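You operate a simulated robot arm through the tools that you are given. There is no shell and no other tool. Be economical: measure what you need, move in short steps, check, and stop when the job is done.

You are at the controls of a simulated robot arm. One attempt, no reset.

Task
Dry the wet number pad in the spot dryer for the time on the card.
Fine: hood shut, hands and what they hold out, while the lamp is on; hood open at the end.

The check looks at the end state, three seconds after you hand in, the way a careful person would. Anything else that was tipped, shoved, dropped, spilled or broken makes it a failure.

Robot
A 6-joint arm with a two-finger parallel gripper, fixed in place. Base frame: the origin is at the foot of the arm, x ahead of it, y to its left, z up. Lengths are in m, angles in rad, forces in N, time in s.
Its first joint turns from -1.152 to 1.152 rad. Payload 2.7 kg.
The TCP is the grasp point between the finger pads, 0.023 m short of the fingertips. In the tool frame z runs along the fingers and y along their closing line. The gripper opens to 0.094 m. The fingers are 0.038 m wide and 0.01 m thick; the gripper's body (0.054 by 0.096 m) begins 0.039 m behind the TCP.
Orientation is that of the tool frame in the base frame, as [roll, pitch, yaw] about the fixed x, y, z axes, in that order (R = Rz(yaw) Ry(pitch) Rx(roll)). With the fingers straight down and closing along the base's y, the tool's x points along the base's -x, its y along +y and its z along -z.

Tools
- The arm moves only by the tool servo_tool. Its argument "deltas" is a list of rows, each an object (a shift or turn left out is 0, a gripper value left out holds the last) with "dp": the shift along the base's x, y, z in units of 20 mm (1.0 is 20 mm), a list of three; "rotation": the turn, a rotation vector about the base's x, y, z in units of 4 degrees (1.0 is 4 degrees), a list of three; "fingers": the opening, from 0 (shut) to 1 (fully open). In form: [{"dp": [dx, dy, dz], "rotation": [ax, ay, az], "fingers": fingers}, ...]. A call has 1 to 20 rows; each row shifts and turns the commanded pose from where the row before left it. A call with a number of a shift or a turn outside -1 to 1 is refused whole. Each row takes 0.2 s and may step no farther than 0.05 m and 0.15 rad from the row before; otherwise, or with a gripper value out of range, the whole call is refused. A pose out of reach is approached as far as the arm can. The call stops where the force on the tool passes 60 N (or 10 N more than at its start, if that is more) or the arm is blocked; 0.2 s more then pass. Each finger travels about 0.045 m/s and halts on what it meets, pressing with about 33 N; the grip force reading is that of the motor and also rises with nothing between the fingers. The clock runs only during rows and for 0.2 s after the last one: add rows that do not move to give the fingers time. The reply holds the time, the measured pose of the TCP, the force on the tool along the base axes, the opening and the grip force, in the units named above and with some noise, and new pictures: "show" is both (left out), scene, wrist or none.
- Cameras (640 x 400 px; columns grow to the right, rows downward): "scene" is fixed at [0.0688, -0.433, 1.3907]; the picture's right is [0.82, -0.57, 0.00], its down [-0.40, -0.58, -0.71] and it looks along [0.40, 0.59, -0.70] (base axes); focal length 214 px, centre (320, 200). "wrist" rides on the gripper at [0.086, 0.016, -0.075] in the tool frame; the picture's right is [-0.18, 0.98, 0.00], its down [-0.58, -0.11, -0.81] and it looks along [-0.79, -0.15, 0.59] (tool axes); focal length 243 px, centre (320, 200). There is no depth. A picture from a camera that has moved, and an enlarged one, comes with that camera's place and axes in the base frame and with its lens.
- zoom(camera, box): a new picture of the part [left, top, right, bottom] of that camera's present view, enlarged. It takes no simulated time.
- finish_job(): hands the job in; it is judged then, once.

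Go step by step. Nothing tells you positions but the pictures and the camera data: compare them with the known pose of the tool, close in by small moves and look again before you grip or let go. The budget is 120 turns and 170 pictures, counting those below and the enlarged ones. Unless the task says otherwise, let go and move clear before handing in, and close with one line.

The tools are called after "Call:" by a JSON object that holds its "fn" and its "kwargs". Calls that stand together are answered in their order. servo_tool: Moves the arm, as the interface text tells. Its arguments: {"type":"object","properties":{"deltas":{"type":"array"},"show":{"type":"string","enum":["both","scene","wrist","none"]}},"required":["deltas"]} The other tools are called the same way: zoom (camera, box) takes an enlarged picture of a part of a camera's view; finish_job () hands the job in.

At the start:

```text
clock: 0.0
position: [0.348, 0.1201, 1.169]
tcp_rot: [3.139, 0.001, 3.141]
ft_force: [0.4, -0.3, -0.1]
opening: 0.094
gripper_force: 0.1
```

scene: 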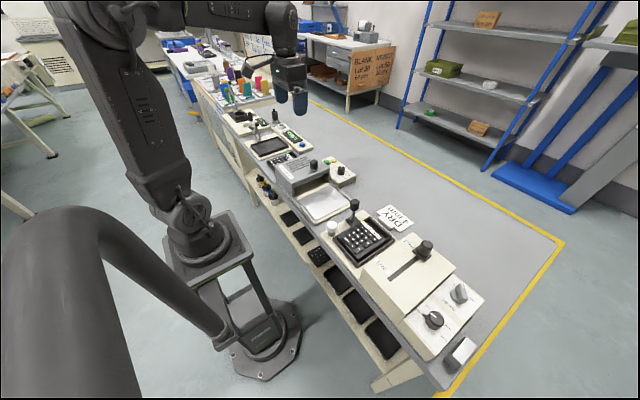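
wrist: 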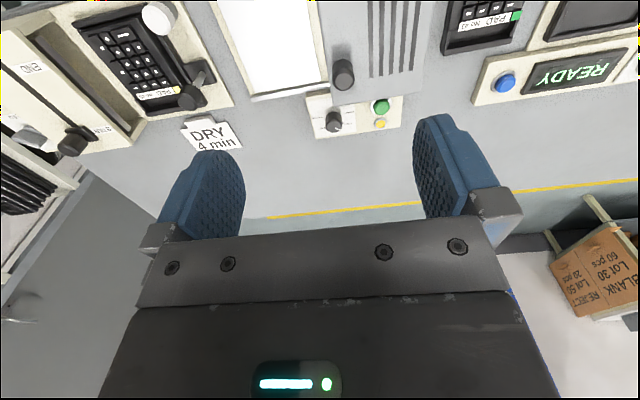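

I see a bench with several stations and a card reading "DRY 4 min". I'll take closer looks before moving.

Call:
{"fn": "zoom", "kwargs": {"camera": "scene", "box": [220, 90, 370, 220]}}

Call:
{"fn": "zoom", "kwargs": {"camera": "scene", "box": [310, 180, 490, 380]}}

Call:
{"fn": "zoom", "kwargs": {"camera": "wrist", "box": [0, 0, 320, 200]}}

Call:
{"fn": "zoom", "kwargs": {"camera": "wrist", "box": [320, 0, 640, 200]}}

```text
3.08 times, centred on (295, 155) of scene
camera zoom: at [0.0688, -0.433, 1.3907], right [0.82, -0.57, 0.0], down [-0.4, -0.58, -0.71], along [0.4, 0.59, -0.7], focal length 660 px, centre (397, 338)
```

zoom: 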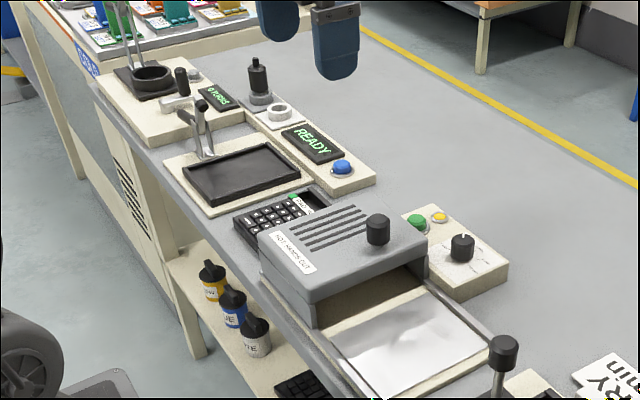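

```text
2.00 times, centred on (400, 280) of scene
camera zoom: at [0.0688, -0.433, 1.3907], right [0.82, -0.57, 0.0], down [-0.4, -0.58, -0.71], along [0.4, 0.59, -0.7], focal length 429 px, centre (160, 40)
```

zoom: 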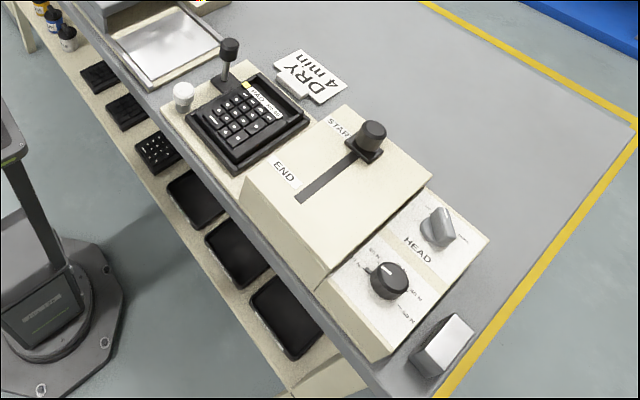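

```text
2.00 times, centred on (160, 100) of wrist
camera zoom: at [0.2601, 0.1372, 1.2437], right [0.18, 0.98, 0.0], down [0.58, -0.11, 0.81], along [0.79, -0.15, -0.59], focal length 485 px, centre (640, 400)
```

zoom: 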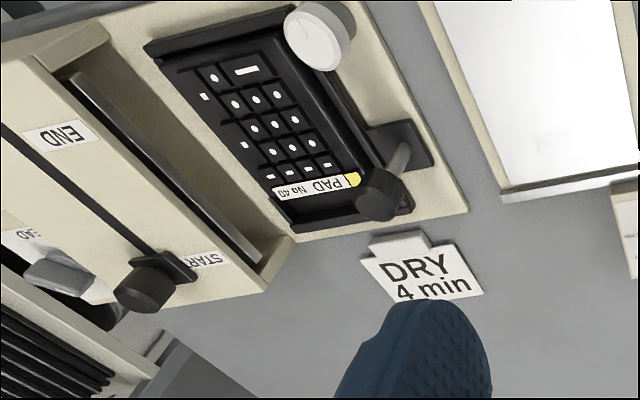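

```text
2.00 times, centred on (480, 100) of wrist
camera zoom: at [0.2601, 0.1372, 1.2437], right [0.18, 0.98, 0.0], down [0.58, -0.11, 0.81], along [0.79, -0.15, -0.59], focal length 485 px, centre (0, 400)
```

zoom: 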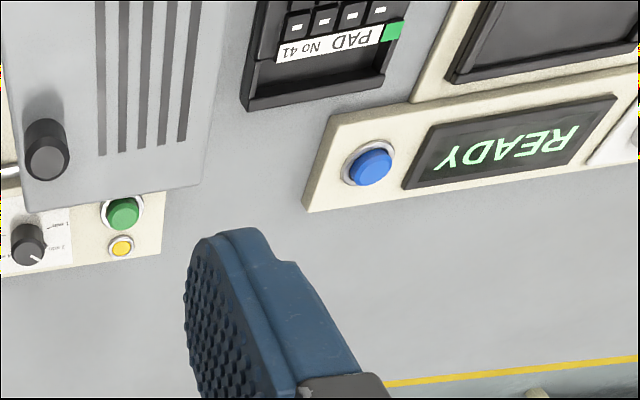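

The stations stand around z≈0.83–0.9: a keypad No 40 in a fixture (y≈-0.2), a keypad No 41 behind the dryer (y≈0.32), and the dryer hood with a knob near (0.43, 0.14, 0.91). I'll tilt the wrist camera down to inspect both pads.

Call:
{"fn": "servo_tool", "kwargs": {"deltas": [{"dp": [0, 1, 0], "rotation": [0, 1, 0]}, {"dp": [0, 1, 0], "rotation": [0, 1, 0]}, {"dp": [0, 1, 0], "rotation": [0, 1, 0]}, {"dp": [0, 1, 0], "rotation": [0, 1, 0]}, {"dp": [0, 1, 0], "rotation": [0, 1, 0]}, {"dp": [0, 1, 0], "rotation": [0, 1, 0]}, {"dp": [0, 1, 0], "rotation": [0, 1, 0]}, {"dp": [0, 1, 0], "rotation": [0, 1, 0]}]}}

```text
clock: 1.8
position: [0.3459, 0.28, 1.1683]
tcp_rot: [3.141, -0.558, -3.141]
ft_force: [-1.1, -0.2, 0.1]
opening: 0.0939
gripper_force: 0.1
camera wrist: at [0.3109, 0.2971, 1.2784], right [0.16, 0.98, -0.1], down [0.92, -0.11, 0.38], along [0.36, -0.15, -0.92], focal length 243 px, centre (320, 200)
```

scene: 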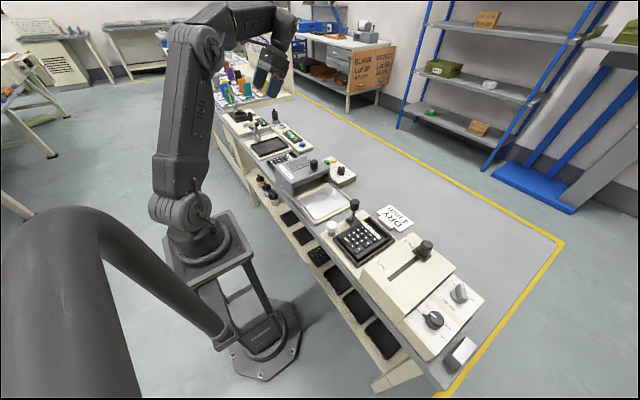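
wrist: 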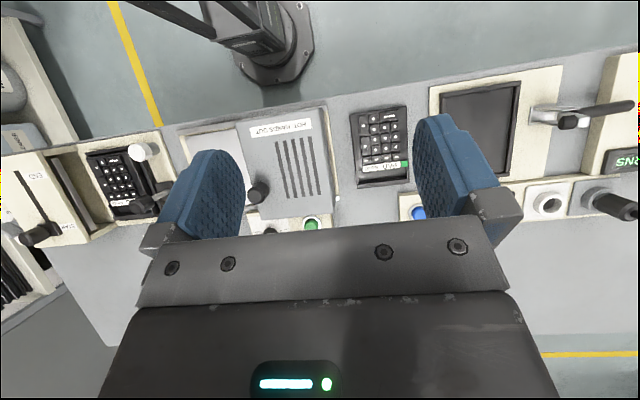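

Call:
{"fn": "zoom", "kwargs": {"camera": "wrist", "box": [320, 90, 440, 200]}}

Call:
{"fn": "zoom", "kwargs": {"camera": "wrist", "box": [0, 120, 200, 250]}}

Call:
{"fn": "zoom", "kwargs": {"camera": "wrist", "box": [180, 100, 340, 240]}}

Call:
{"fn": "zoom", "kwargs": {"camera": "wrist", "box": [420, 60, 640, 230]}}

```text
3.64 times, centred on (380, 145) of wrist
camera zoom: at [0.3109, 0.2971, 1.2784], right [0.16, 0.98, -0.1], down [0.92, -0.11, 0.38], along [0.36, -0.15, -0.92], focal length 882 px, centre (102, 400)
```

zoom: 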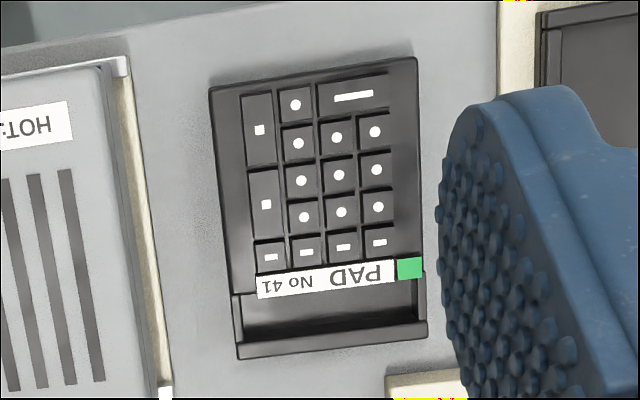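

```text
3.08 times, centred on (100, 185) of wrist
camera zoom: at [0.3109, 0.2971, 1.2784], right [0.16, 0.98, -0.1], down [0.92, -0.11, 0.38], along [0.36, -0.15, -0.92], focal length 746 px, centre (997, 246)
```

zoom: 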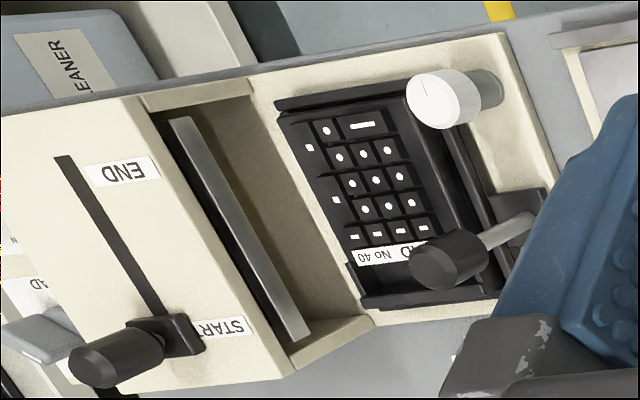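

```text
2.86 times, centred on (260, 170) of wrist
camera zoom: at [0.3109, 0.2971, 1.2784], right [0.16, 0.98, -0.1], down [0.92, -0.11, 0.38], along [0.36, -0.15, -0.92], focal length 693 px, centre (491, 286)
```

zoom: 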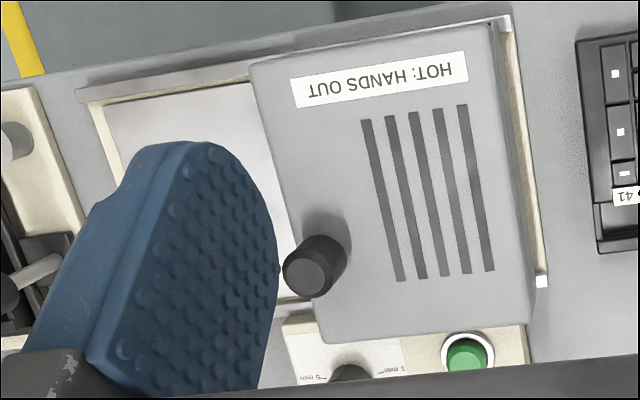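

```text
2.35 times, centred on (530, 145) of wrist
camera zoom: at [0.3109, 0.2971, 1.2784], right [0.16, 0.98, -0.1], down [0.92, -0.11, 0.38], along [0.36, -0.15, -0.92], focal length 571 px, centre (-174, 329)
```

zoom: 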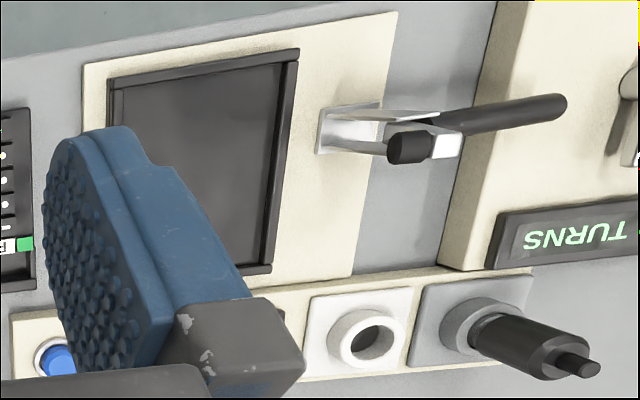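

Pad 41 looks greyish and pad 40 darker; I need closer looks to tell which is wet.

Call:
{"fn": "servo_tool", "kwargs": {"deltas": [{"dp": [-0.4, 0.4, -1]}, {"dp": [-0.4, 0.4, -1]}, {"dp": [-0.4, 0.4, -1]}, {"dp": [-0.4, 0.4, -1]}, {"dp": [-0.4, 0.4, -1]}, {"dp": [-0.4, 0.4, -1]}], "show": "wrist"}}

```text
clock: 3.2
position: [0.2991, 0.3294, 1.0478]
tcp_rot: [3.138, -0.557, 3.14]
ft_force: [0.0, -0.2, -0.4]
opening: 0.094
gripper_force: 0.0
camera wrist: at [0.264, 0.3465, 1.1572], right [0.16, 0.98, -0.1], down [0.92, -0.11, 0.38], along [0.36, -0.15, -0.92], focal length 243 px, centre (320, 200)
```

wrist: 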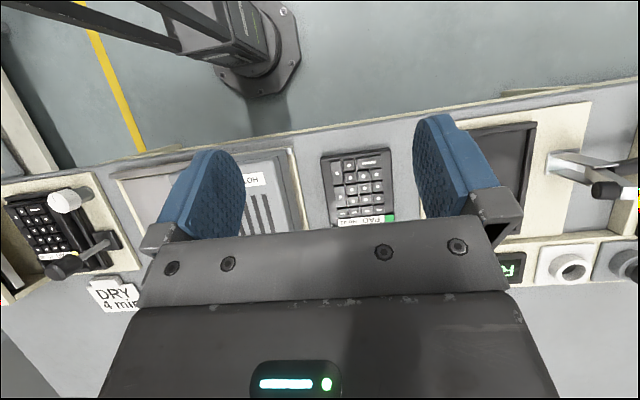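

Call:
{"fn": "zoom", "kwargs": {"camera": "wrist", "box": [310, 140, 410, 240]}}

Call:
{"fn": "zoom", "kwargs": {"camera": "wrist", "box": [0, 160, 150, 310]}}

```text
4.00 times, centred on (360, 190) of wrist
camera zoom: at [0.264, 0.3465, 1.1572], right [0.16, 0.98, -0.1], down [0.92, -0.11, 0.38], along [0.36, -0.15, -0.92], focal length 970 px, centre (160, 240)
```

zoom: 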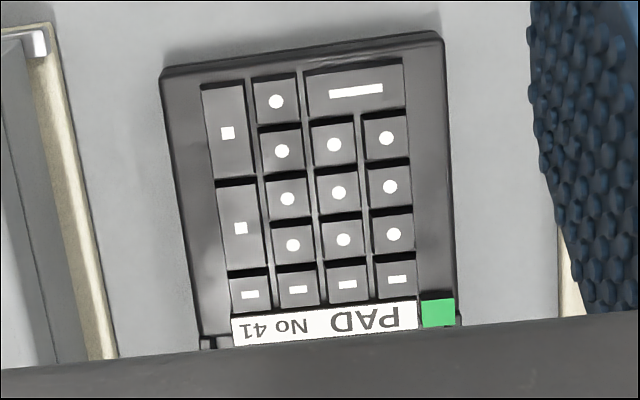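

```text
2.67 times, centred on (75, 235) of wrist
camera zoom: at [0.264, 0.3465, 1.1572], right [0.16, 0.98, -0.1], down [0.92, -0.11, 0.38], along [0.36, -0.15, -0.92], focal length 647 px, centre (973, 107)
```

zoom: 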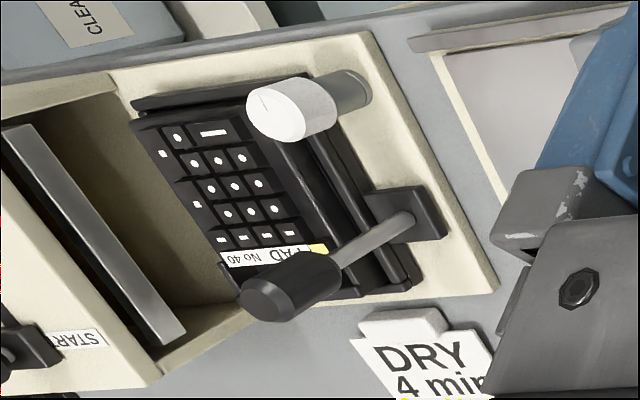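

Now the same view over pad 40 for comparison.

Call:
{"fn": "servo_tool", "kwargs": {"deltas": [{"dp": [0, -1, 0.5]}, {"dp": [0, -1, 0.5]}, {"dp": [0, -1, 0]}, {"dp": [0, -1, 0]}, {"dp": [0, -1, 0]}, {"dp": [0, -1, 0]}, {"dp": [0, -1, 0]}, {"dp": [0, -1, 0]}, {"dp": [0, -1, 0]}, {"dp": [0, -1, 0]}, {"dp": [0, -1, 0]}, {"dp": [0, -1, 0]}, {"dp": [0, -1, 0]}, {"dp": [0, -1, 0]}, {"dp": [0, -1, 0]}, {"dp": [0, -1, 0]}, {"dp": [0, -1, 0]}, {"dp": [0, -1, 0]}, {"dp": [0, -1, 0]}, {"dp": [0, -1, 0]}], "show": "none"}}

Call:
{"fn": "servo_tool", "kwargs": {"deltas": [{"dp": [0, -1, 0]}, {"dp": [0, -1, 0]}, {"dp": [0, -1, 0]}, {"dp": [0, -1, 0]}, {"dp": [0, -1, -0.5]}, {"dp": [0, -1, -0.5]}], "show": "wrist"}}

```text
clock: 7.4
position: [0.2996, -0.0696, 1.0656]
tcp_rot: [3.141, -0.556, -3.141]
ft_force: [0.4, 0.7, -0.2]
opening: 0.0938
gripper_force: 0.1
```

```text
clock: 8.8
position: [0.3001, -0.1915, 1.0476]
tcp_rot: [3.14, -0.557, -3.141]
ft_force: [-0.1, -0.1, 0.2]
opening: 0.094
gripper_force: 0.0
camera wrist: at [0.2655, -0.1747, 1.1579], right [0.16, 0.98, -0.1], down [0.92, -0.11, 0.38], along [0.36, -0.15, -0.92], focal length 243 px, centre (320, 200)
```

wrist: 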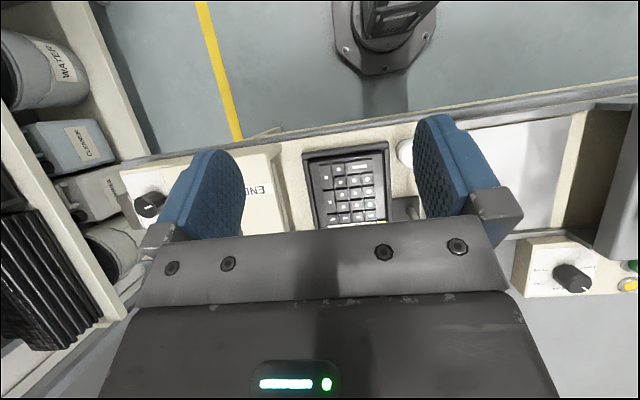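

Call:
{"fn": "zoom", "kwargs": {"camera": "wrist", "box": [290, 130, 400, 240]}}

Call:
{"fn": "zoom", "kwargs": {"camera": "wrist", "box": [490, 90, 640, 310]}}

Call:
{"fn": "zoom", "kwargs": {"camera": "wrist", "box": [0, 0, 180, 300]}}

```text
3.64 times, centred on (345, 185) of wrist
camera zoom: at [0.2655, -0.1747, 1.1579], right [0.16, 0.98, -0.1], down [0.92, -0.11, 0.38], along [0.36, -0.15, -0.92], focal length 882 px, centre (229, 254)
```

zoom: 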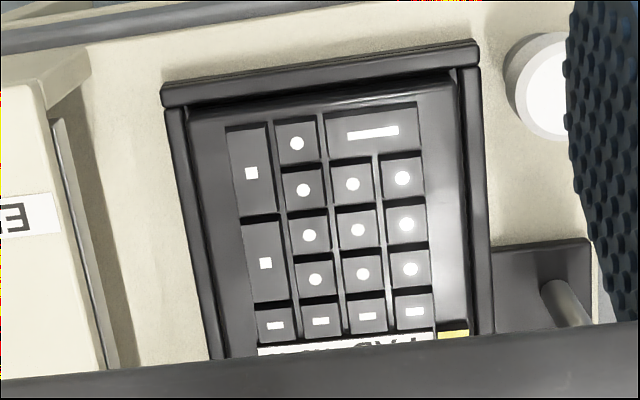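

```text
1.82 times, centred on (565, 200) of wrist
camera zoom: at [0.2655, -0.1747, 1.1579], right [0.16, 0.98, -0.1], down [0.92, -0.11, 0.38], along [0.36, -0.15, -0.92], focal length 441 px, centre (-126, 200)
```

zoom: 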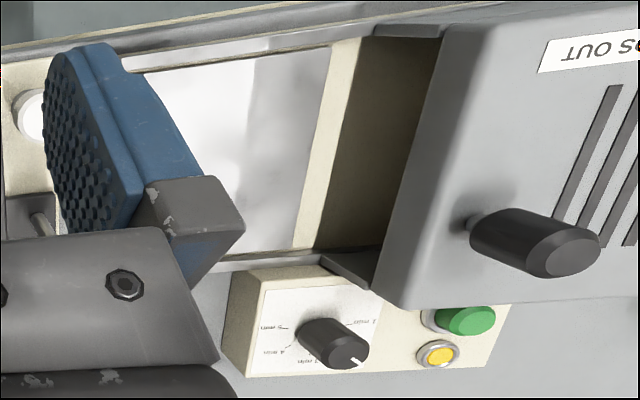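

```text
1.33 times, centred on (90, 150) of wrist
camera zoom: at [0.2655, -0.1747, 1.1579], right [0.16, 0.98, -0.1], down [0.92, -0.11, 0.38], along [0.36, -0.15, -0.92], focal length 324 px, centre (627, 267)
```

zoom: 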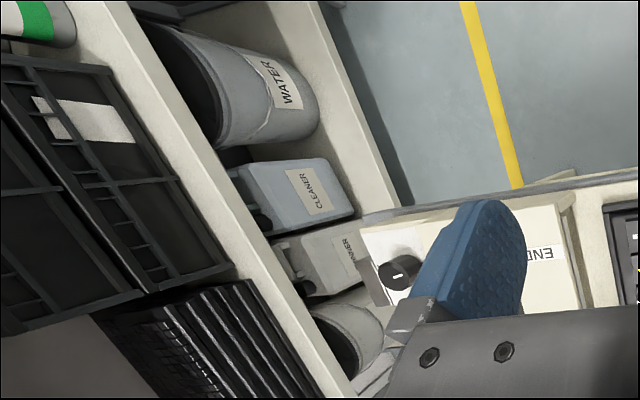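

Both look alike from here. The dryer dial is marked in minutes, with green and yellow buttons. I'll go closer over pad 40 to look for moisture.

Call:
{"fn": "servo_tool", "kwargs": {"deltas": [{"dp": [-0.8, 0.2, -0.6]}, {"dp": [-0.8, 0.2, -0.6]}, {"dp": [-0.8, 0.2, -0.6]}, {"dp": [-0.4, 0.2, -0.6]}, {"dp": [0, 0, -0.6]}], "show": "wrist"}}

Call:
{"fn": "zoom", "kwargs": {"camera": "wrist", "box": [270, 130, 430, 240]}}

```text
clock: 10.0
position: [0.2448, -0.1752, 0.9866]
tcp_rot: [3.138, -0.557, 3.141]
ft_force: [0.0, 0.1, 0.6]
opening: 0.0938
gripper_force: 0.0
camera wrist: at [0.2096, -0.1578, 1.0967], right [0.16, 0.98, -0.1], down [0.92, -0.11, 0.38], along [0.36, -0.15, -0.92], focal length 243 px, centre (320, 200)
```

wrist: 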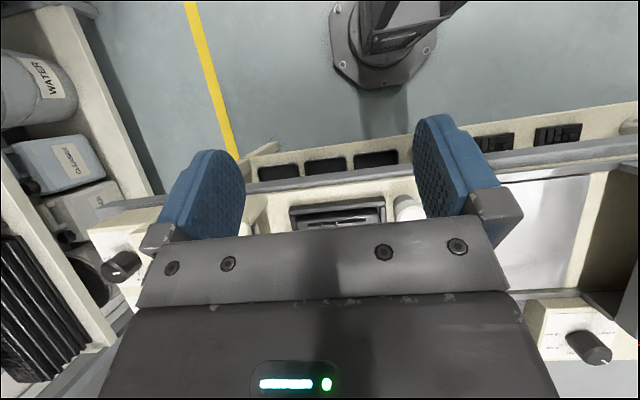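

```text
3.64 times, centred on (350, 185) of wrist
camera zoom: at [0.2096, -0.1578, 1.0967], right [0.16, 0.98, -0.1], down [0.92, -0.11, 0.38], along [0.36, -0.15, -0.92], focal length 882 px, centre (211, 254)
```

zoom: 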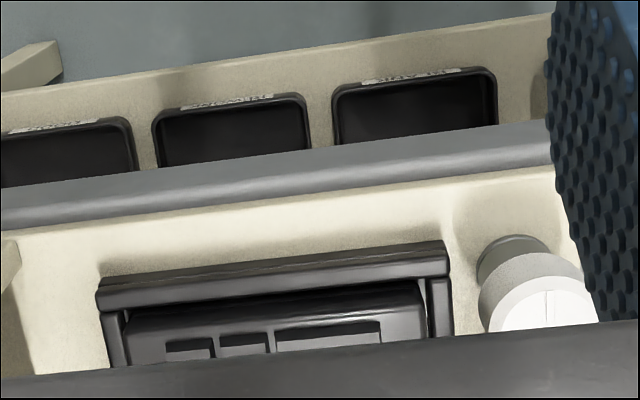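

I moved back too far; now forward over the pad.

Call:
{"fn": "servo_tool", "kwargs": {"deltas": [{"dp": [1, 0, 0]}, {"dp": [1, 0, 0]}, {"dp": [1, 0, 0]}, {"dp": [1, 0, 0]}, {"dp": [1, 0, 0]}, {"dp": [1, 0, 0]}], "show": "wrist"}}

Call:
{"fn": "zoom", "kwargs": {"camera": "wrist", "box": [250, 50, 430, 240]}}

```text
clock: 11.4
position: [0.3656, -0.1749, 0.9874]
tcp_rot: [3.14, -0.557, -3.141]
ft_force: [-0.6, 0.2, -0.1]
opening: 0.094
gripper_force: 0.0
camera wrist: at [0.3292, -0.1571, 1.0969], right [0.16, 0.98, -0.1], down [0.92, -0.11, 0.38], along [0.36, -0.15, -0.92], focal length 243 px, centre (320, 200)
```

wrist: 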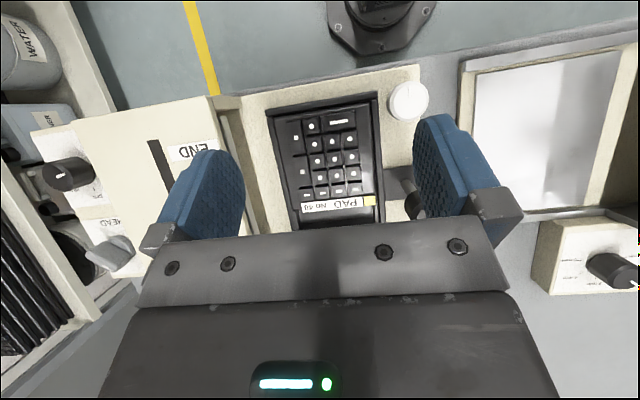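

```text
2.11 times, centred on (340, 145) of wrist
camera zoom: at [0.3292, -0.1571, 1.0969], right [0.16, 0.98, -0.1], down [0.92, -0.11, 0.38], along [0.36, -0.15, -0.92], focal length 511 px, centre (278, 316)
```

zoom: 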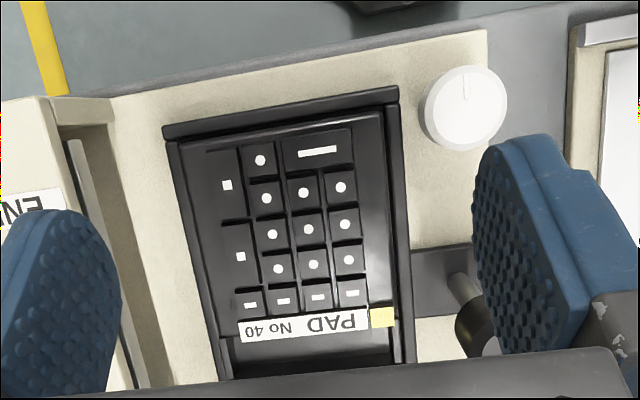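

Pad 40 has a sharp sheen. Now the identical view over pad 41.

Call:
{"fn": "servo_tool", "kwargs": {"deltas": [{"dp": [0, 1, 1]}, {"dp": [0, 1, 1]}, {"dp": [0, 1, 0]}, {"dp": [0, 1, 0]}, {"dp": [0, 1, 0]}, {"dp": [0, 1, 0]}, {"dp": [0, 1, 0]}, {"dp": [0, 1, 0]}, {"dp": [0, 1, 0]}, {"dp": [0, 1, 0]}, {"dp": [0, 1, 0]}, {"dp": [0, 1, 0]}, {"dp": [0, 1, 0]}, {"dp": [0, 1, 0]}, {"dp": [0, 1, 0]}, {"dp": [0, 1, 0]}, {"dp": [0, 1, 0]}, {"dp": [0, 1, 0]}, {"dp": [0, 1, 0]}, {"dp": [0, 1, 0]}], "show": "none"}}

Call:
{"fn": "servo_tool", "kwargs": {"deltas": [{"dp": [0, 1, 0]}, {"dp": [0, 1, 0]}, {"dp": [0, 1, 0]}, {"dp": [0, 1, 0]}, {"dp": [0, 1, -0.5]}, {"dp": [0, 1, -0.5]}], "show": "wrist"}}

Call:
{"fn": "zoom", "kwargs": {"camera": "wrist", "box": [250, 50, 430, 240]}}

```text
clock: 15.6
position: [0.364, 0.2252, 1.0286]
tcp_rot: [3.14, -0.555, 3.141]
ft_force: [0.2, -0.1, 0.3]
opening: 0.0942
gripper_force: 0.0
```

```text
clock: 17.0
position: [0.3628, 0.3447, 1.0082]
tcp_rot: [3.141, -0.558, -3.14]
ft_force: [-0.3, 0.1, 0.1]
opening: 0.0942
gripper_force: 0.0
camera wrist: at [0.3281, 0.3626, 1.1177], right [0.16, 0.98, -0.1], down [0.92, -0.11, 0.38], along [0.36, -0.15, -0.92], focal length 243 px, centre (320, 200)
```

wrist: 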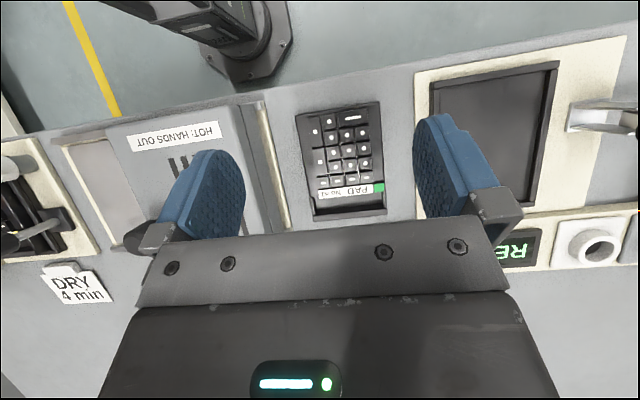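

```text
2.11 times, centred on (340, 145) of wrist
camera zoom: at [0.3281, 0.3626, 1.1177], right [0.16, 0.98, -0.1], down [0.92, -0.11, 0.38], along [0.36, -0.15, -0.92], focal length 511 px, centre (278, 316)
```

zoom: 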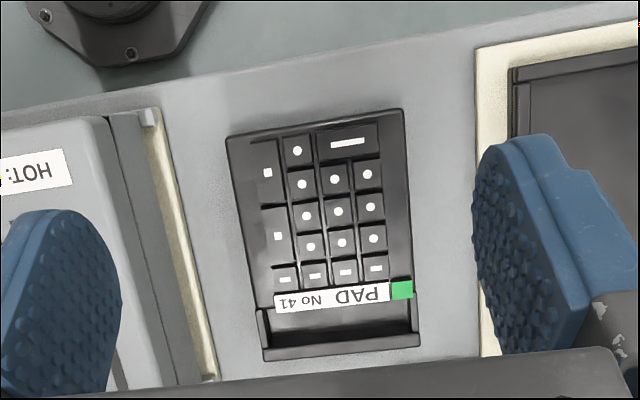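

Pad 41 looks dull grey, pad 40 darker with sharp highlights. One symmetric view to compare them under the same conditions.

Call:
{"fn": "servo_tool", "kwargs": {"deltas": [{"dp": [0, -1, 1]}, {"dp": [0, -1, 1]}, {"dp": [0, -1, 1]}, {"dp": [0, -1, 1]}, {"dp": [0, -1, 1]}, {"dp": [0, -1, 1]}, {"dp": [0, -1, 1]}, {"dp": [0, -1, 1]}, {"dp": [0, -1, 0]}, {"dp": [0, -1, 0]}, {"dp": [0, -1, 0]}, {"dp": [0, -1, 0]}, {"dp": [0, -1, 0]}], "show": "wrist"}}

Call:
{"fn": "zoom", "kwargs": {"camera": "wrist", "box": [100, 80, 260, 220]}}

Call:
{"fn": "zoom", "kwargs": {"camera": "wrist", "box": [400, 80, 560, 220]}}

```text
clock: 19.8
position: [0.3629, 0.0858, 1.1711]
tcp_rot: [3.14, -0.556, 3.142]
ft_force: [0.8, -0.9, 0.0]
opening: 0.0938
gripper_force: 0.0
camera wrist: at [0.3286, 0.1032, 1.2801], right [0.16, 0.98, -0.1], down [0.92, -0.11, 0.38], along [0.36, -0.15, -0.92], focal length 243 px, centre (320, 200)
```

wrist: 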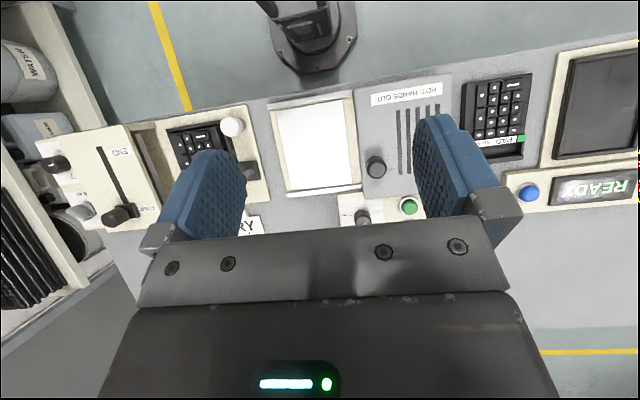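

```text
2.86 times, centred on (180, 150) of wrist
camera zoom: at [0.3286, 0.1032, 1.2801], right [0.16, 0.98, -0.1], down [0.92, -0.11, 0.38], along [0.36, -0.15, -0.92], focal length 693 px, centre (720, 343)
```

zoom: 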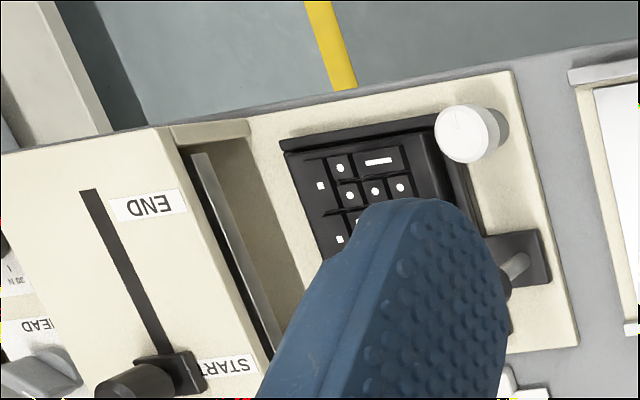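

```text
2.86 times, centred on (480, 150) of wrist
camera zoom: at [0.3286, 0.1032, 1.2801], right [0.16, 0.98, -0.1], down [0.92, -0.11, 0.38], along [0.36, -0.15, -0.92], focal length 693 px, centre (-137, 343)
```

zoom: 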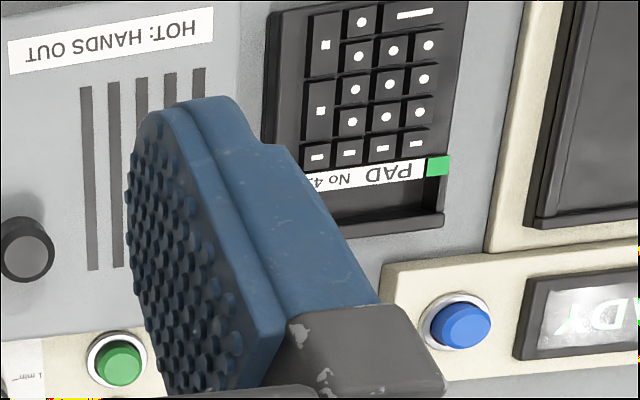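

Let me compare both pads in the fixed scene camera too.

Call:
{"fn": "zoom", "kwargs": {"camera": "scene", "box": [325, 195, 405, 275]}}

Call:
{"fn": "zoom", "kwargs": {"camera": "scene", "box": [245, 125, 325, 185]}}

```text
5.00 times, centred on (365, 235) of scene
camera zoom: at [0.0688, -0.433, 1.3907], right [0.82, -0.57, 0.0], down [-0.4, -0.58, -0.71], along [0.4, 0.59, -0.7], focal length 1072 px, centre (95, 25)
```

zoom: 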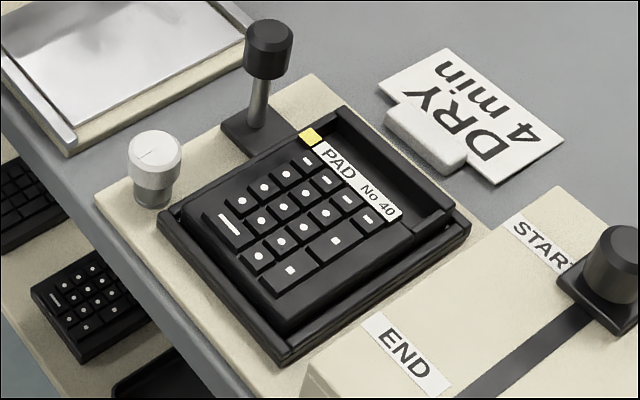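

```text
6.67 times, centred on (285, 155) of scene
camera zoom: at [0.0688, -0.433, 1.3907], right [0.82, -0.57, 0.0], down [-0.4, -0.58, -0.71], along [0.4, 0.59, -0.7], focal length 1430 px, centre (553, 500)
```

zoom: 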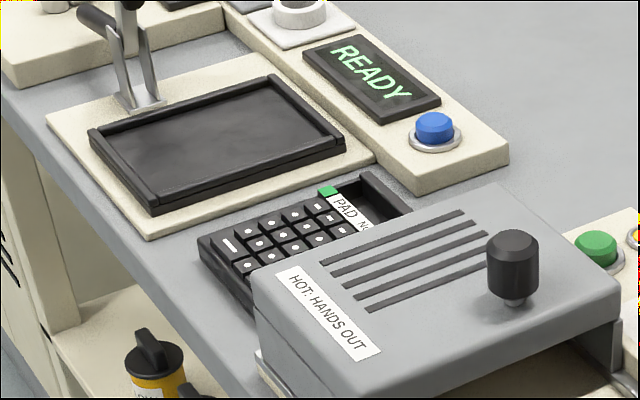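

Pad 40's reflections change sharply with angle (glossy, dark), while pad 41 stays dull, so I take pad 40, beside the DRY card, as the wet one. Next I'll look closely at the dryer's dial.

Call:
{"fn": "servo_tool", "kwargs": {"deltas": [{"dp": [1, 0, -1]}, {"dp": [1, 0, -1]}, {"dp": [1, 0, -1]}, {"dp": [1, 0, -1]}, {"dp": [1, 0, -1]}, {"dp": [0.5, 0, -1]}, {"dp": [0, 0, -1]}], "show": "wrist"}}

Call:
{"fn": "zoom", "kwargs": {"camera": "wrist", "box": [250, 80, 430, 240]}}

```text
clock: 21.4
position: [0.4725, 0.0846, 1.0303]
tcp_rot: [3.139, -0.556, -3.141]
ft_force: [0.8, -0.8, -0.3]
opening: 0.094
gripper_force: 0.1
camera wrist: at [0.4379, 0.1013, 1.1401], right [0.16, 0.98, -0.1], down [0.92, -0.11, 0.38], along [0.36, -0.15, -0.92], focal length 243 px, centre (320, 200)
```

wrist: 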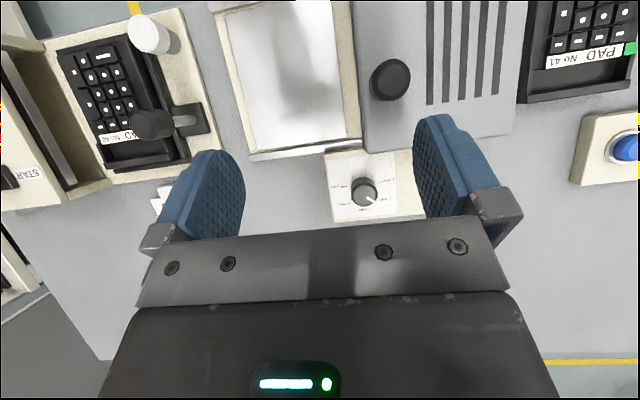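

```text
2.50 times, centred on (340, 160) of wrist
camera zoom: at [0.4379, 0.1013, 1.1401], right [0.16, 0.98, -0.1], down [0.92, -0.11, 0.38], along [0.36, -0.15, -0.92], focal length 606 px, centre (270, 300)
```

zoom: 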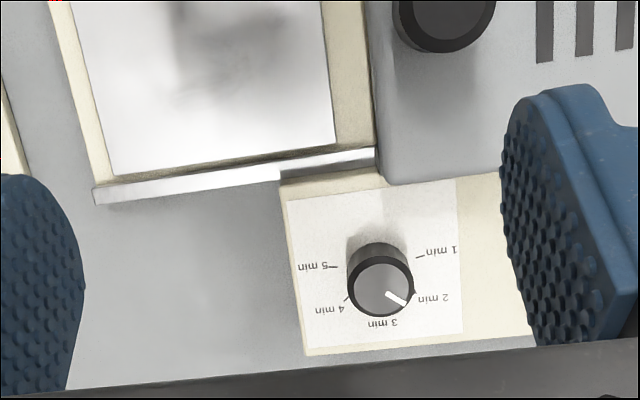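

The dial points at 2 min; 4 min is 90° clockwise seen from above. The knob top triangulates to (0.542, 0.110, 0.870). I'll straighten the tool above it with a small pre-yaw.

Call:
{"fn": "servo_tool", "kwargs": {"deltas": [{"dp": [0.43, 0.16, 0], "rotation": [0, -1, 0], "fingers": 0.55}, {"dp": [0.43, 0.16, 0], "rotation": [0, -1, 0]}, {"dp": [0.43, 0.16, 0], "rotation": [0, -1, 0]}, {"dp": [0.43, 0.16, 0], "rotation": [0, -1, 0]}, {"dp": [0.43, 0.16, 0], "rotation": [0, -1, 0]}, {"dp": [0.43, 0.16, 0], "rotation": [0, -1, 0]}, {"dp": [0.43, 0.16, 0], "rotation": [0, -1, 0]}, {"dp": [0.43, 0.16, 0], "rotation": [0, -1, 0]}, {"rotation": [0, 0, -1]}, {"rotation": [0, 0, -1]}, {"rotation": [0, 0, -1]}, {"rotation": [0, 0, -1]}, {"rotation": [0, 0, -1]}]}}

Call:
{"fn": "zoom", "kwargs": {"camera": "scene", "box": [270, 100, 390, 200]}}

```text
clock: 24.2
position: [0.5425, 0.1108, 1.0288]
tcp_rot: [3.138, 0.003, 2.792]
ft_force: [0.0, 0.0, 0.6]
opening: 0.0518
gripper_force: 0.0
camera wrist: at [0.4654, 0.1557, 1.1036], right [0.51, 0.86, 0.0], down [0.51, -0.3, 0.81], along [0.69, -0.41, -0.59], focal length 243 px, centre (320, 200)
```

scene: 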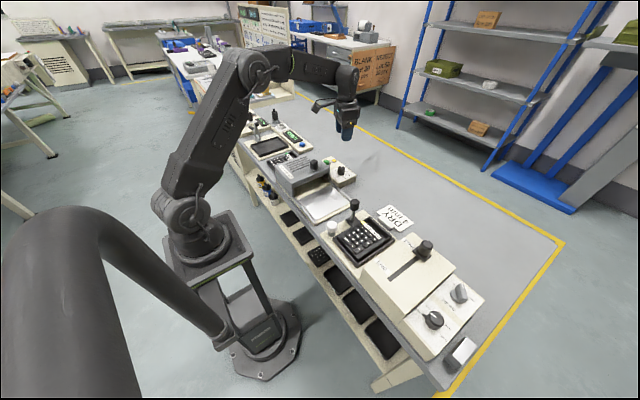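
wrist: 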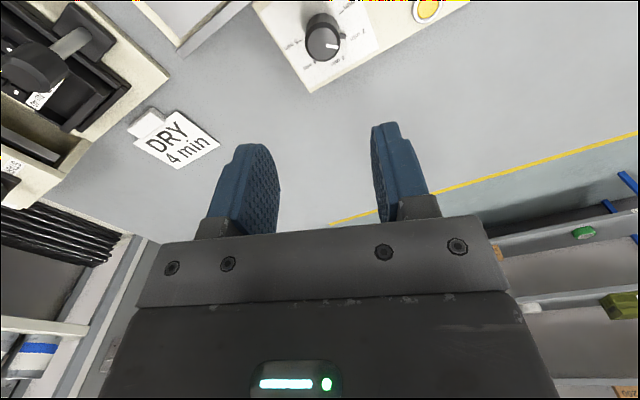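

```text
4.00 times, centred on (330, 150) of scene
camera zoom: at [0.0688, -0.433, 1.3907], right [0.82, -0.57, 0.0], down [-0.4, -0.58, -0.71], along [0.4, 0.59, -0.7], focal length 858 px, centre (280, 400)
```

zoom: 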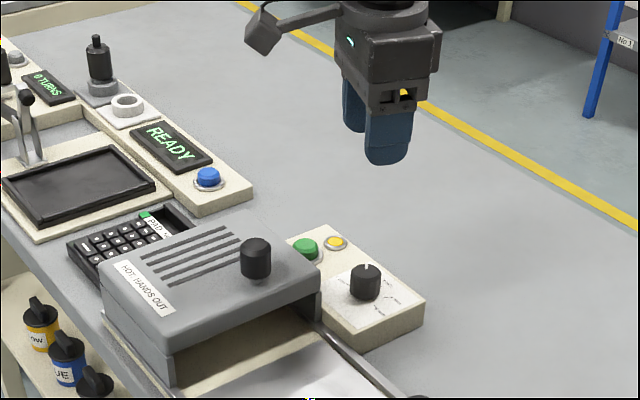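

The knob is directly below at about (0.542, 0.113, top 0.87). I'll descend to just above it and check.

Call:
{"fn": "servo_tool", "kwargs": {"deltas": [{"dp": [0, 0.1, -1]}, {"dp": [0, 0, -1]}, {"dp": [0, 0, -1]}, {"dp": [0, 0, -1]}, {"dp": [0, 0, -1]}, {"dp": [0, 0, -1]}]}}

Call:
{"fn": "zoom", "kwargs": {"camera": "scene", "box": [300, 130, 380, 200]}}

```text
clock: 25.6
position: [0.541, 0.1106, 0.9084]
tcp_rot: [3.141, 0.002, 2.792]
ft_force: [0.5, 0.9, 0.0]
opening: 0.0516
gripper_force: 0.1
camera wrist: at [0.4641, 0.1565, 0.9841], right [0.51, 0.86, 0.0], down [0.51, -0.3, 0.81], along [0.7, -0.41, -0.59], focal length 243 px, centre (320, 200)
```

scene: 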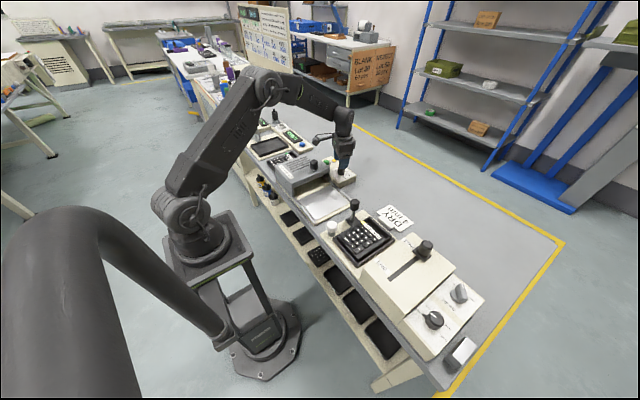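
wrist: 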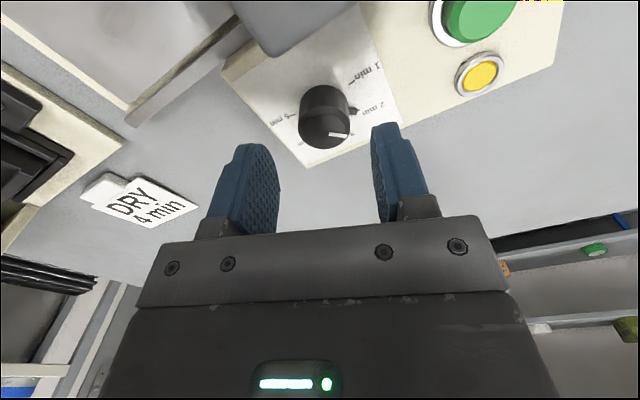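

```text
5.71 times, centred on (340, 165) of scene
camera zoom: at [0.0688, -0.433, 1.3907], right [0.82, -0.57, 0.0], down [-0.4, -0.58, -0.71], along [0.4, 0.59, -0.7], focal length 1226 px, centre (206, 400)
```

zoom: 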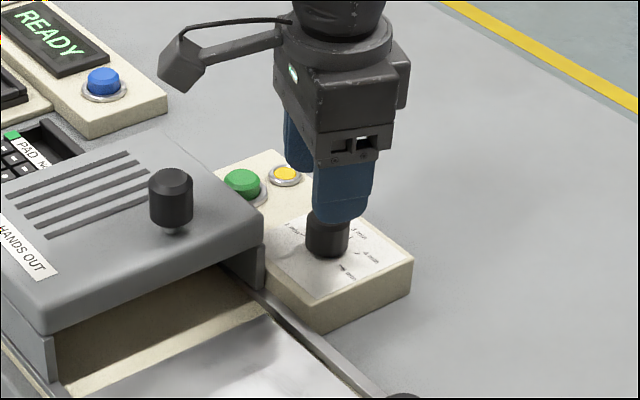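

Alignment is good; descend around the knob and grip.

Call:
{"fn": "servo_tool", "kwargs": {"deltas": [{"dp": [0.05, 0.15, -0.8]}, {"dp": [0, 0, -0.8]}, {}], "show": "wrist"}}

Call:
{"fn": "zoom", "kwargs": {"camera": "scene", "box": [310, 140, 370, 200]}}

```text
clock: 26.4
position: [0.5433, 0.1157, 0.8766]
tcp_rot: [3.137, 0.001, 2.793]
ft_force: [-0.7, 0.2, 0.6]
opening: 0.0515
gripper_force: 0.0
camera wrist: at [0.4662, 0.1604, 0.9512], right [0.51, 0.86, 0.0], down [0.51, -0.3, 0.81], along [0.7, -0.41, -0.59], focal length 243 px, centre (320, 200)
```

wrist: 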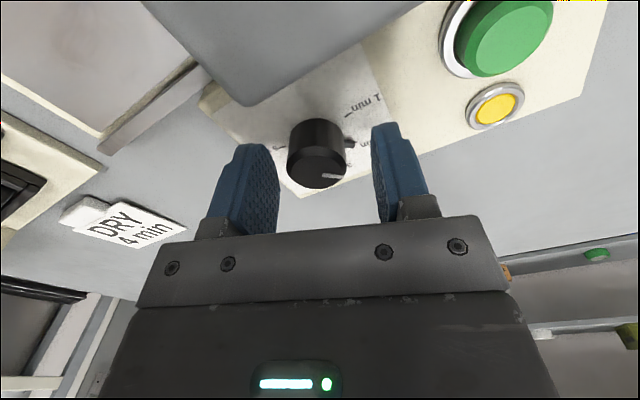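

```text
6.67 times, centred on (340, 170) of scene
camera zoom: at [0.0688, -0.433, 1.3907], right [0.82, -0.57, 0.0], down [-0.4, -0.58, -0.71], along [0.4, 0.59, -0.7], focal length 1430 px, centre (187, 400)
```

zoom: 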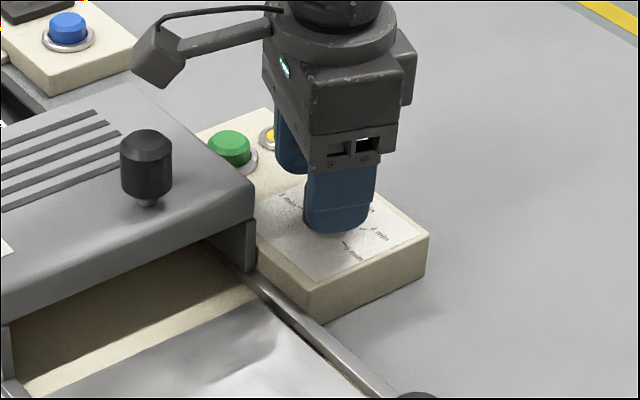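

Fingers straddle the knob; close on it.

Call:
{"fn": "servo_tool", "kwargs": {"deltas": [{"fingers": 0}, {}, {}, {}], "show": "wrist"}}

```text
clock: 27.4
position: [0.5427, 0.1131, 0.8774]
tcp_rot: [-3.14, -0.001, 2.791]
ft_force: [-6.4, -26.7, 4.7]
opening: 0.0317
gripper_force: 45.0
camera wrist: at [0.466, 0.158, 0.9513], right [0.51, 0.86, 0.0], down [0.51, -0.3, 0.81], along [0.69, -0.41, -0.59], focal length 243 px, centre (320, 200)
```

wrist: 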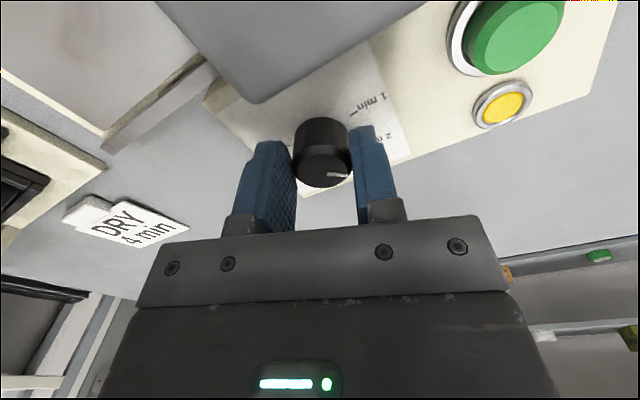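

Gripped with some side load; I'll relieve it by shifting slightly −y.

Call:
{"fn": "servo_tool", "kwargs": {"deltas": [{"dp": [-0.02, -0.14, 0]}, {}], "show": "none"}}

```text
clock: 28.0
position: [0.5414, 0.1123, 0.8765]
tcp_rot: [3.139, -0.002, 2.793]
ft_force: [-3.8, -15.3, -1.9]
opening: 0.032
gripper_force: 44.9
```

Call:
{"fn": "servo_tool", "kwargs": {"deltas": [{"dp": [-0.04, -0.15, 0]}, {}], "show": "none"}}

Call:
{"fn": "servo_tool", "kwargs": {"deltas": [{"rotation": [0, 0, -1]}, {"rotation": [0, 0, -1]}, {"rotation": [0, 0, -1]}, {"rotation": [0, 0, -1]}, {"rotation": [0, 0, -1]}, {"rotation": [0, 0, -1]}], "show": "wrist"}}

```text
clock: 28.6
position: [0.5428, 0.1118, 0.8772]
tcp_rot: [3.134, 0.002, 2.793]
ft_force: [5.2, 11.5, -17.1]
opening: 0.0319
gripper_force: 45.0
```

```text
clock: 30.0
position: [0.544, 0.1139, 0.8771]
tcp_rot: [3.132, 0.005, 2.376]
ft_force: [26.0, 33.9, -23.9]
opening: 0.0318
gripper_force: 44.7
camera wrist: at [0.4906, 0.1858, 0.9513], right [0.81, 0.58, 0.01], down [0.34, -0.49, 0.81], along [0.47, -0.65, -0.59], focal length 243 px, centre (320, 200)
```

wrist: 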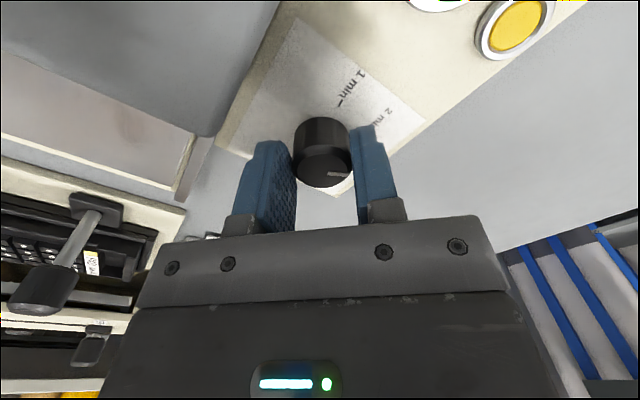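

The knob turns with the gripper. I'll relieve the side load and keep turning.

Call:
{"fn": "servo_tool", "kwargs": {"deltas": [{"dp": [0.08, 0.1, -0.08]}, {"rotation": [0, 0, -1]}, {"rotation": [0, 0, -1]}, {"rotation": [0, 0, -1]}, {"rotation": [0, 0, -1]}, {"rotation": [0, 0, -1]}, {"rotation": [0, 0, -1]}], "show": "none"}}

```text
clock: 31.6
position: [0.5457, 0.1152, 0.8772]
tcp_rot: [3.133, 0.003, 1.958]
ft_force: [11.4, 31.7, 7.3]
opening: 0.0319
gripper_force: 45.3
```

Call:
{"fn": "servo_tool", "kwargs": {"deltas": [{"dp": [0.05, 0.12, 0]}, {"rotation": [0, 0, -1]}, {"rotation": [0, 0, -1]}, {"rotation": [0, 0, -1]}, {"rotation": [0, 0, -1]}, {"rotation": [0, 0, -1]}], "show": "wrist"}}

```text
clock: 33.0
position: [0.546, 0.1149, 0.8769]
tcp_rot: [3.133, 0.002, 1.605]
ft_force: [16.5, 20.1, 6.6]
opening: 0.0318
gripper_force: 45.0
camera wrist: at [0.5585, 0.203, 0.9514], right [0.99, -0.15, 0.01], down [-0.1, -0.58, 0.81], along [-0.12, -0.8, -0.59], focal length 243 px, centre (320, 200)
```

wrist: 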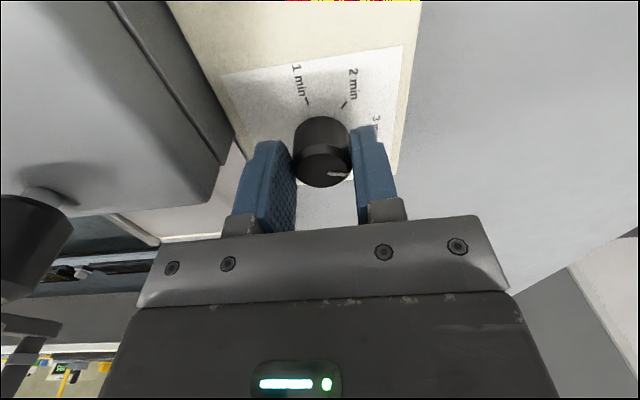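

Call:
{"fn": "servo_tool", "kwargs": {"deltas": [{"dp": [0.06, 0.08, 0], "rotation": [0, 0, -1]}, {"rotation": [0, 0, -1]}, {"rotation": [0, 0, -1]}, {"rotation": [0, 0, -1]}, {"rotation": [0, 0, -1]}, {"rotation": [0, 0, -0.5]}, {}], "show": "none"}}

Call:
{"fn": "servo_tool", "kwargs": {"deltas": [{"fingers": 0.5}, {}, {}, {"dp": [0, 0, 0.5]}, {"dp": [0, 0, 1]}, {"dp": [0, 0, 1]}], "show": "wrist"}}

Call:
{"fn": "zoom", "kwargs": {"camera": "wrist", "box": [240, 0, 440, 160]}}

```text
clock: 34.6
position: [0.5482, 0.115, 0.8761]
tcp_rot: [3.132, 0.0, 1.219]
ft_force: [25.3, 0.9, 2.4]
opening: 0.0318
gripper_force: 45.1
```

```text
clock: 36.0
position: [0.547, 0.1161, 0.9259]
tcp_rot: [3.14, 0.004, 1.223]
ft_force: [0.0, 0.2, 0.7]
opening: 0.0468
gripper_force: 0.1
camera wrist: at [0.5906, 0.1928, 1.0004], right [0.86, -0.51, 0.0], down [-0.3, -0.51, 0.81], along [-0.41, -0.7, -0.59], focal length 243 px, centre (320, 200)
```

wrist: 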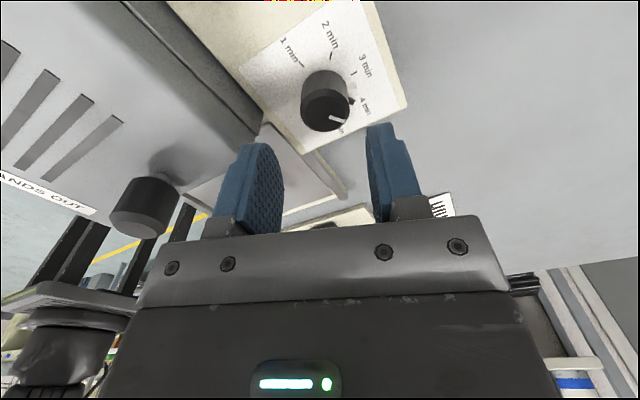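

```text
2.50 times, centred on (340, 80) of wrist
camera zoom: at [0.5906, 0.1928, 1.0004], right [0.86, -0.51, 0.0], down [-0.3, -0.51, 0.81], along [-0.41, -0.7, -0.59], focal length 606 px, centre (270, 500)
```

zoom: 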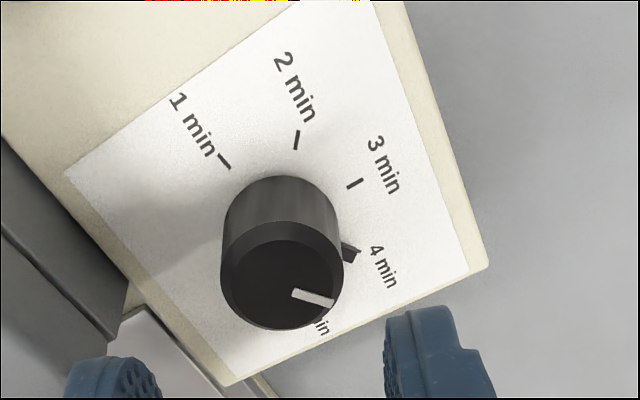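

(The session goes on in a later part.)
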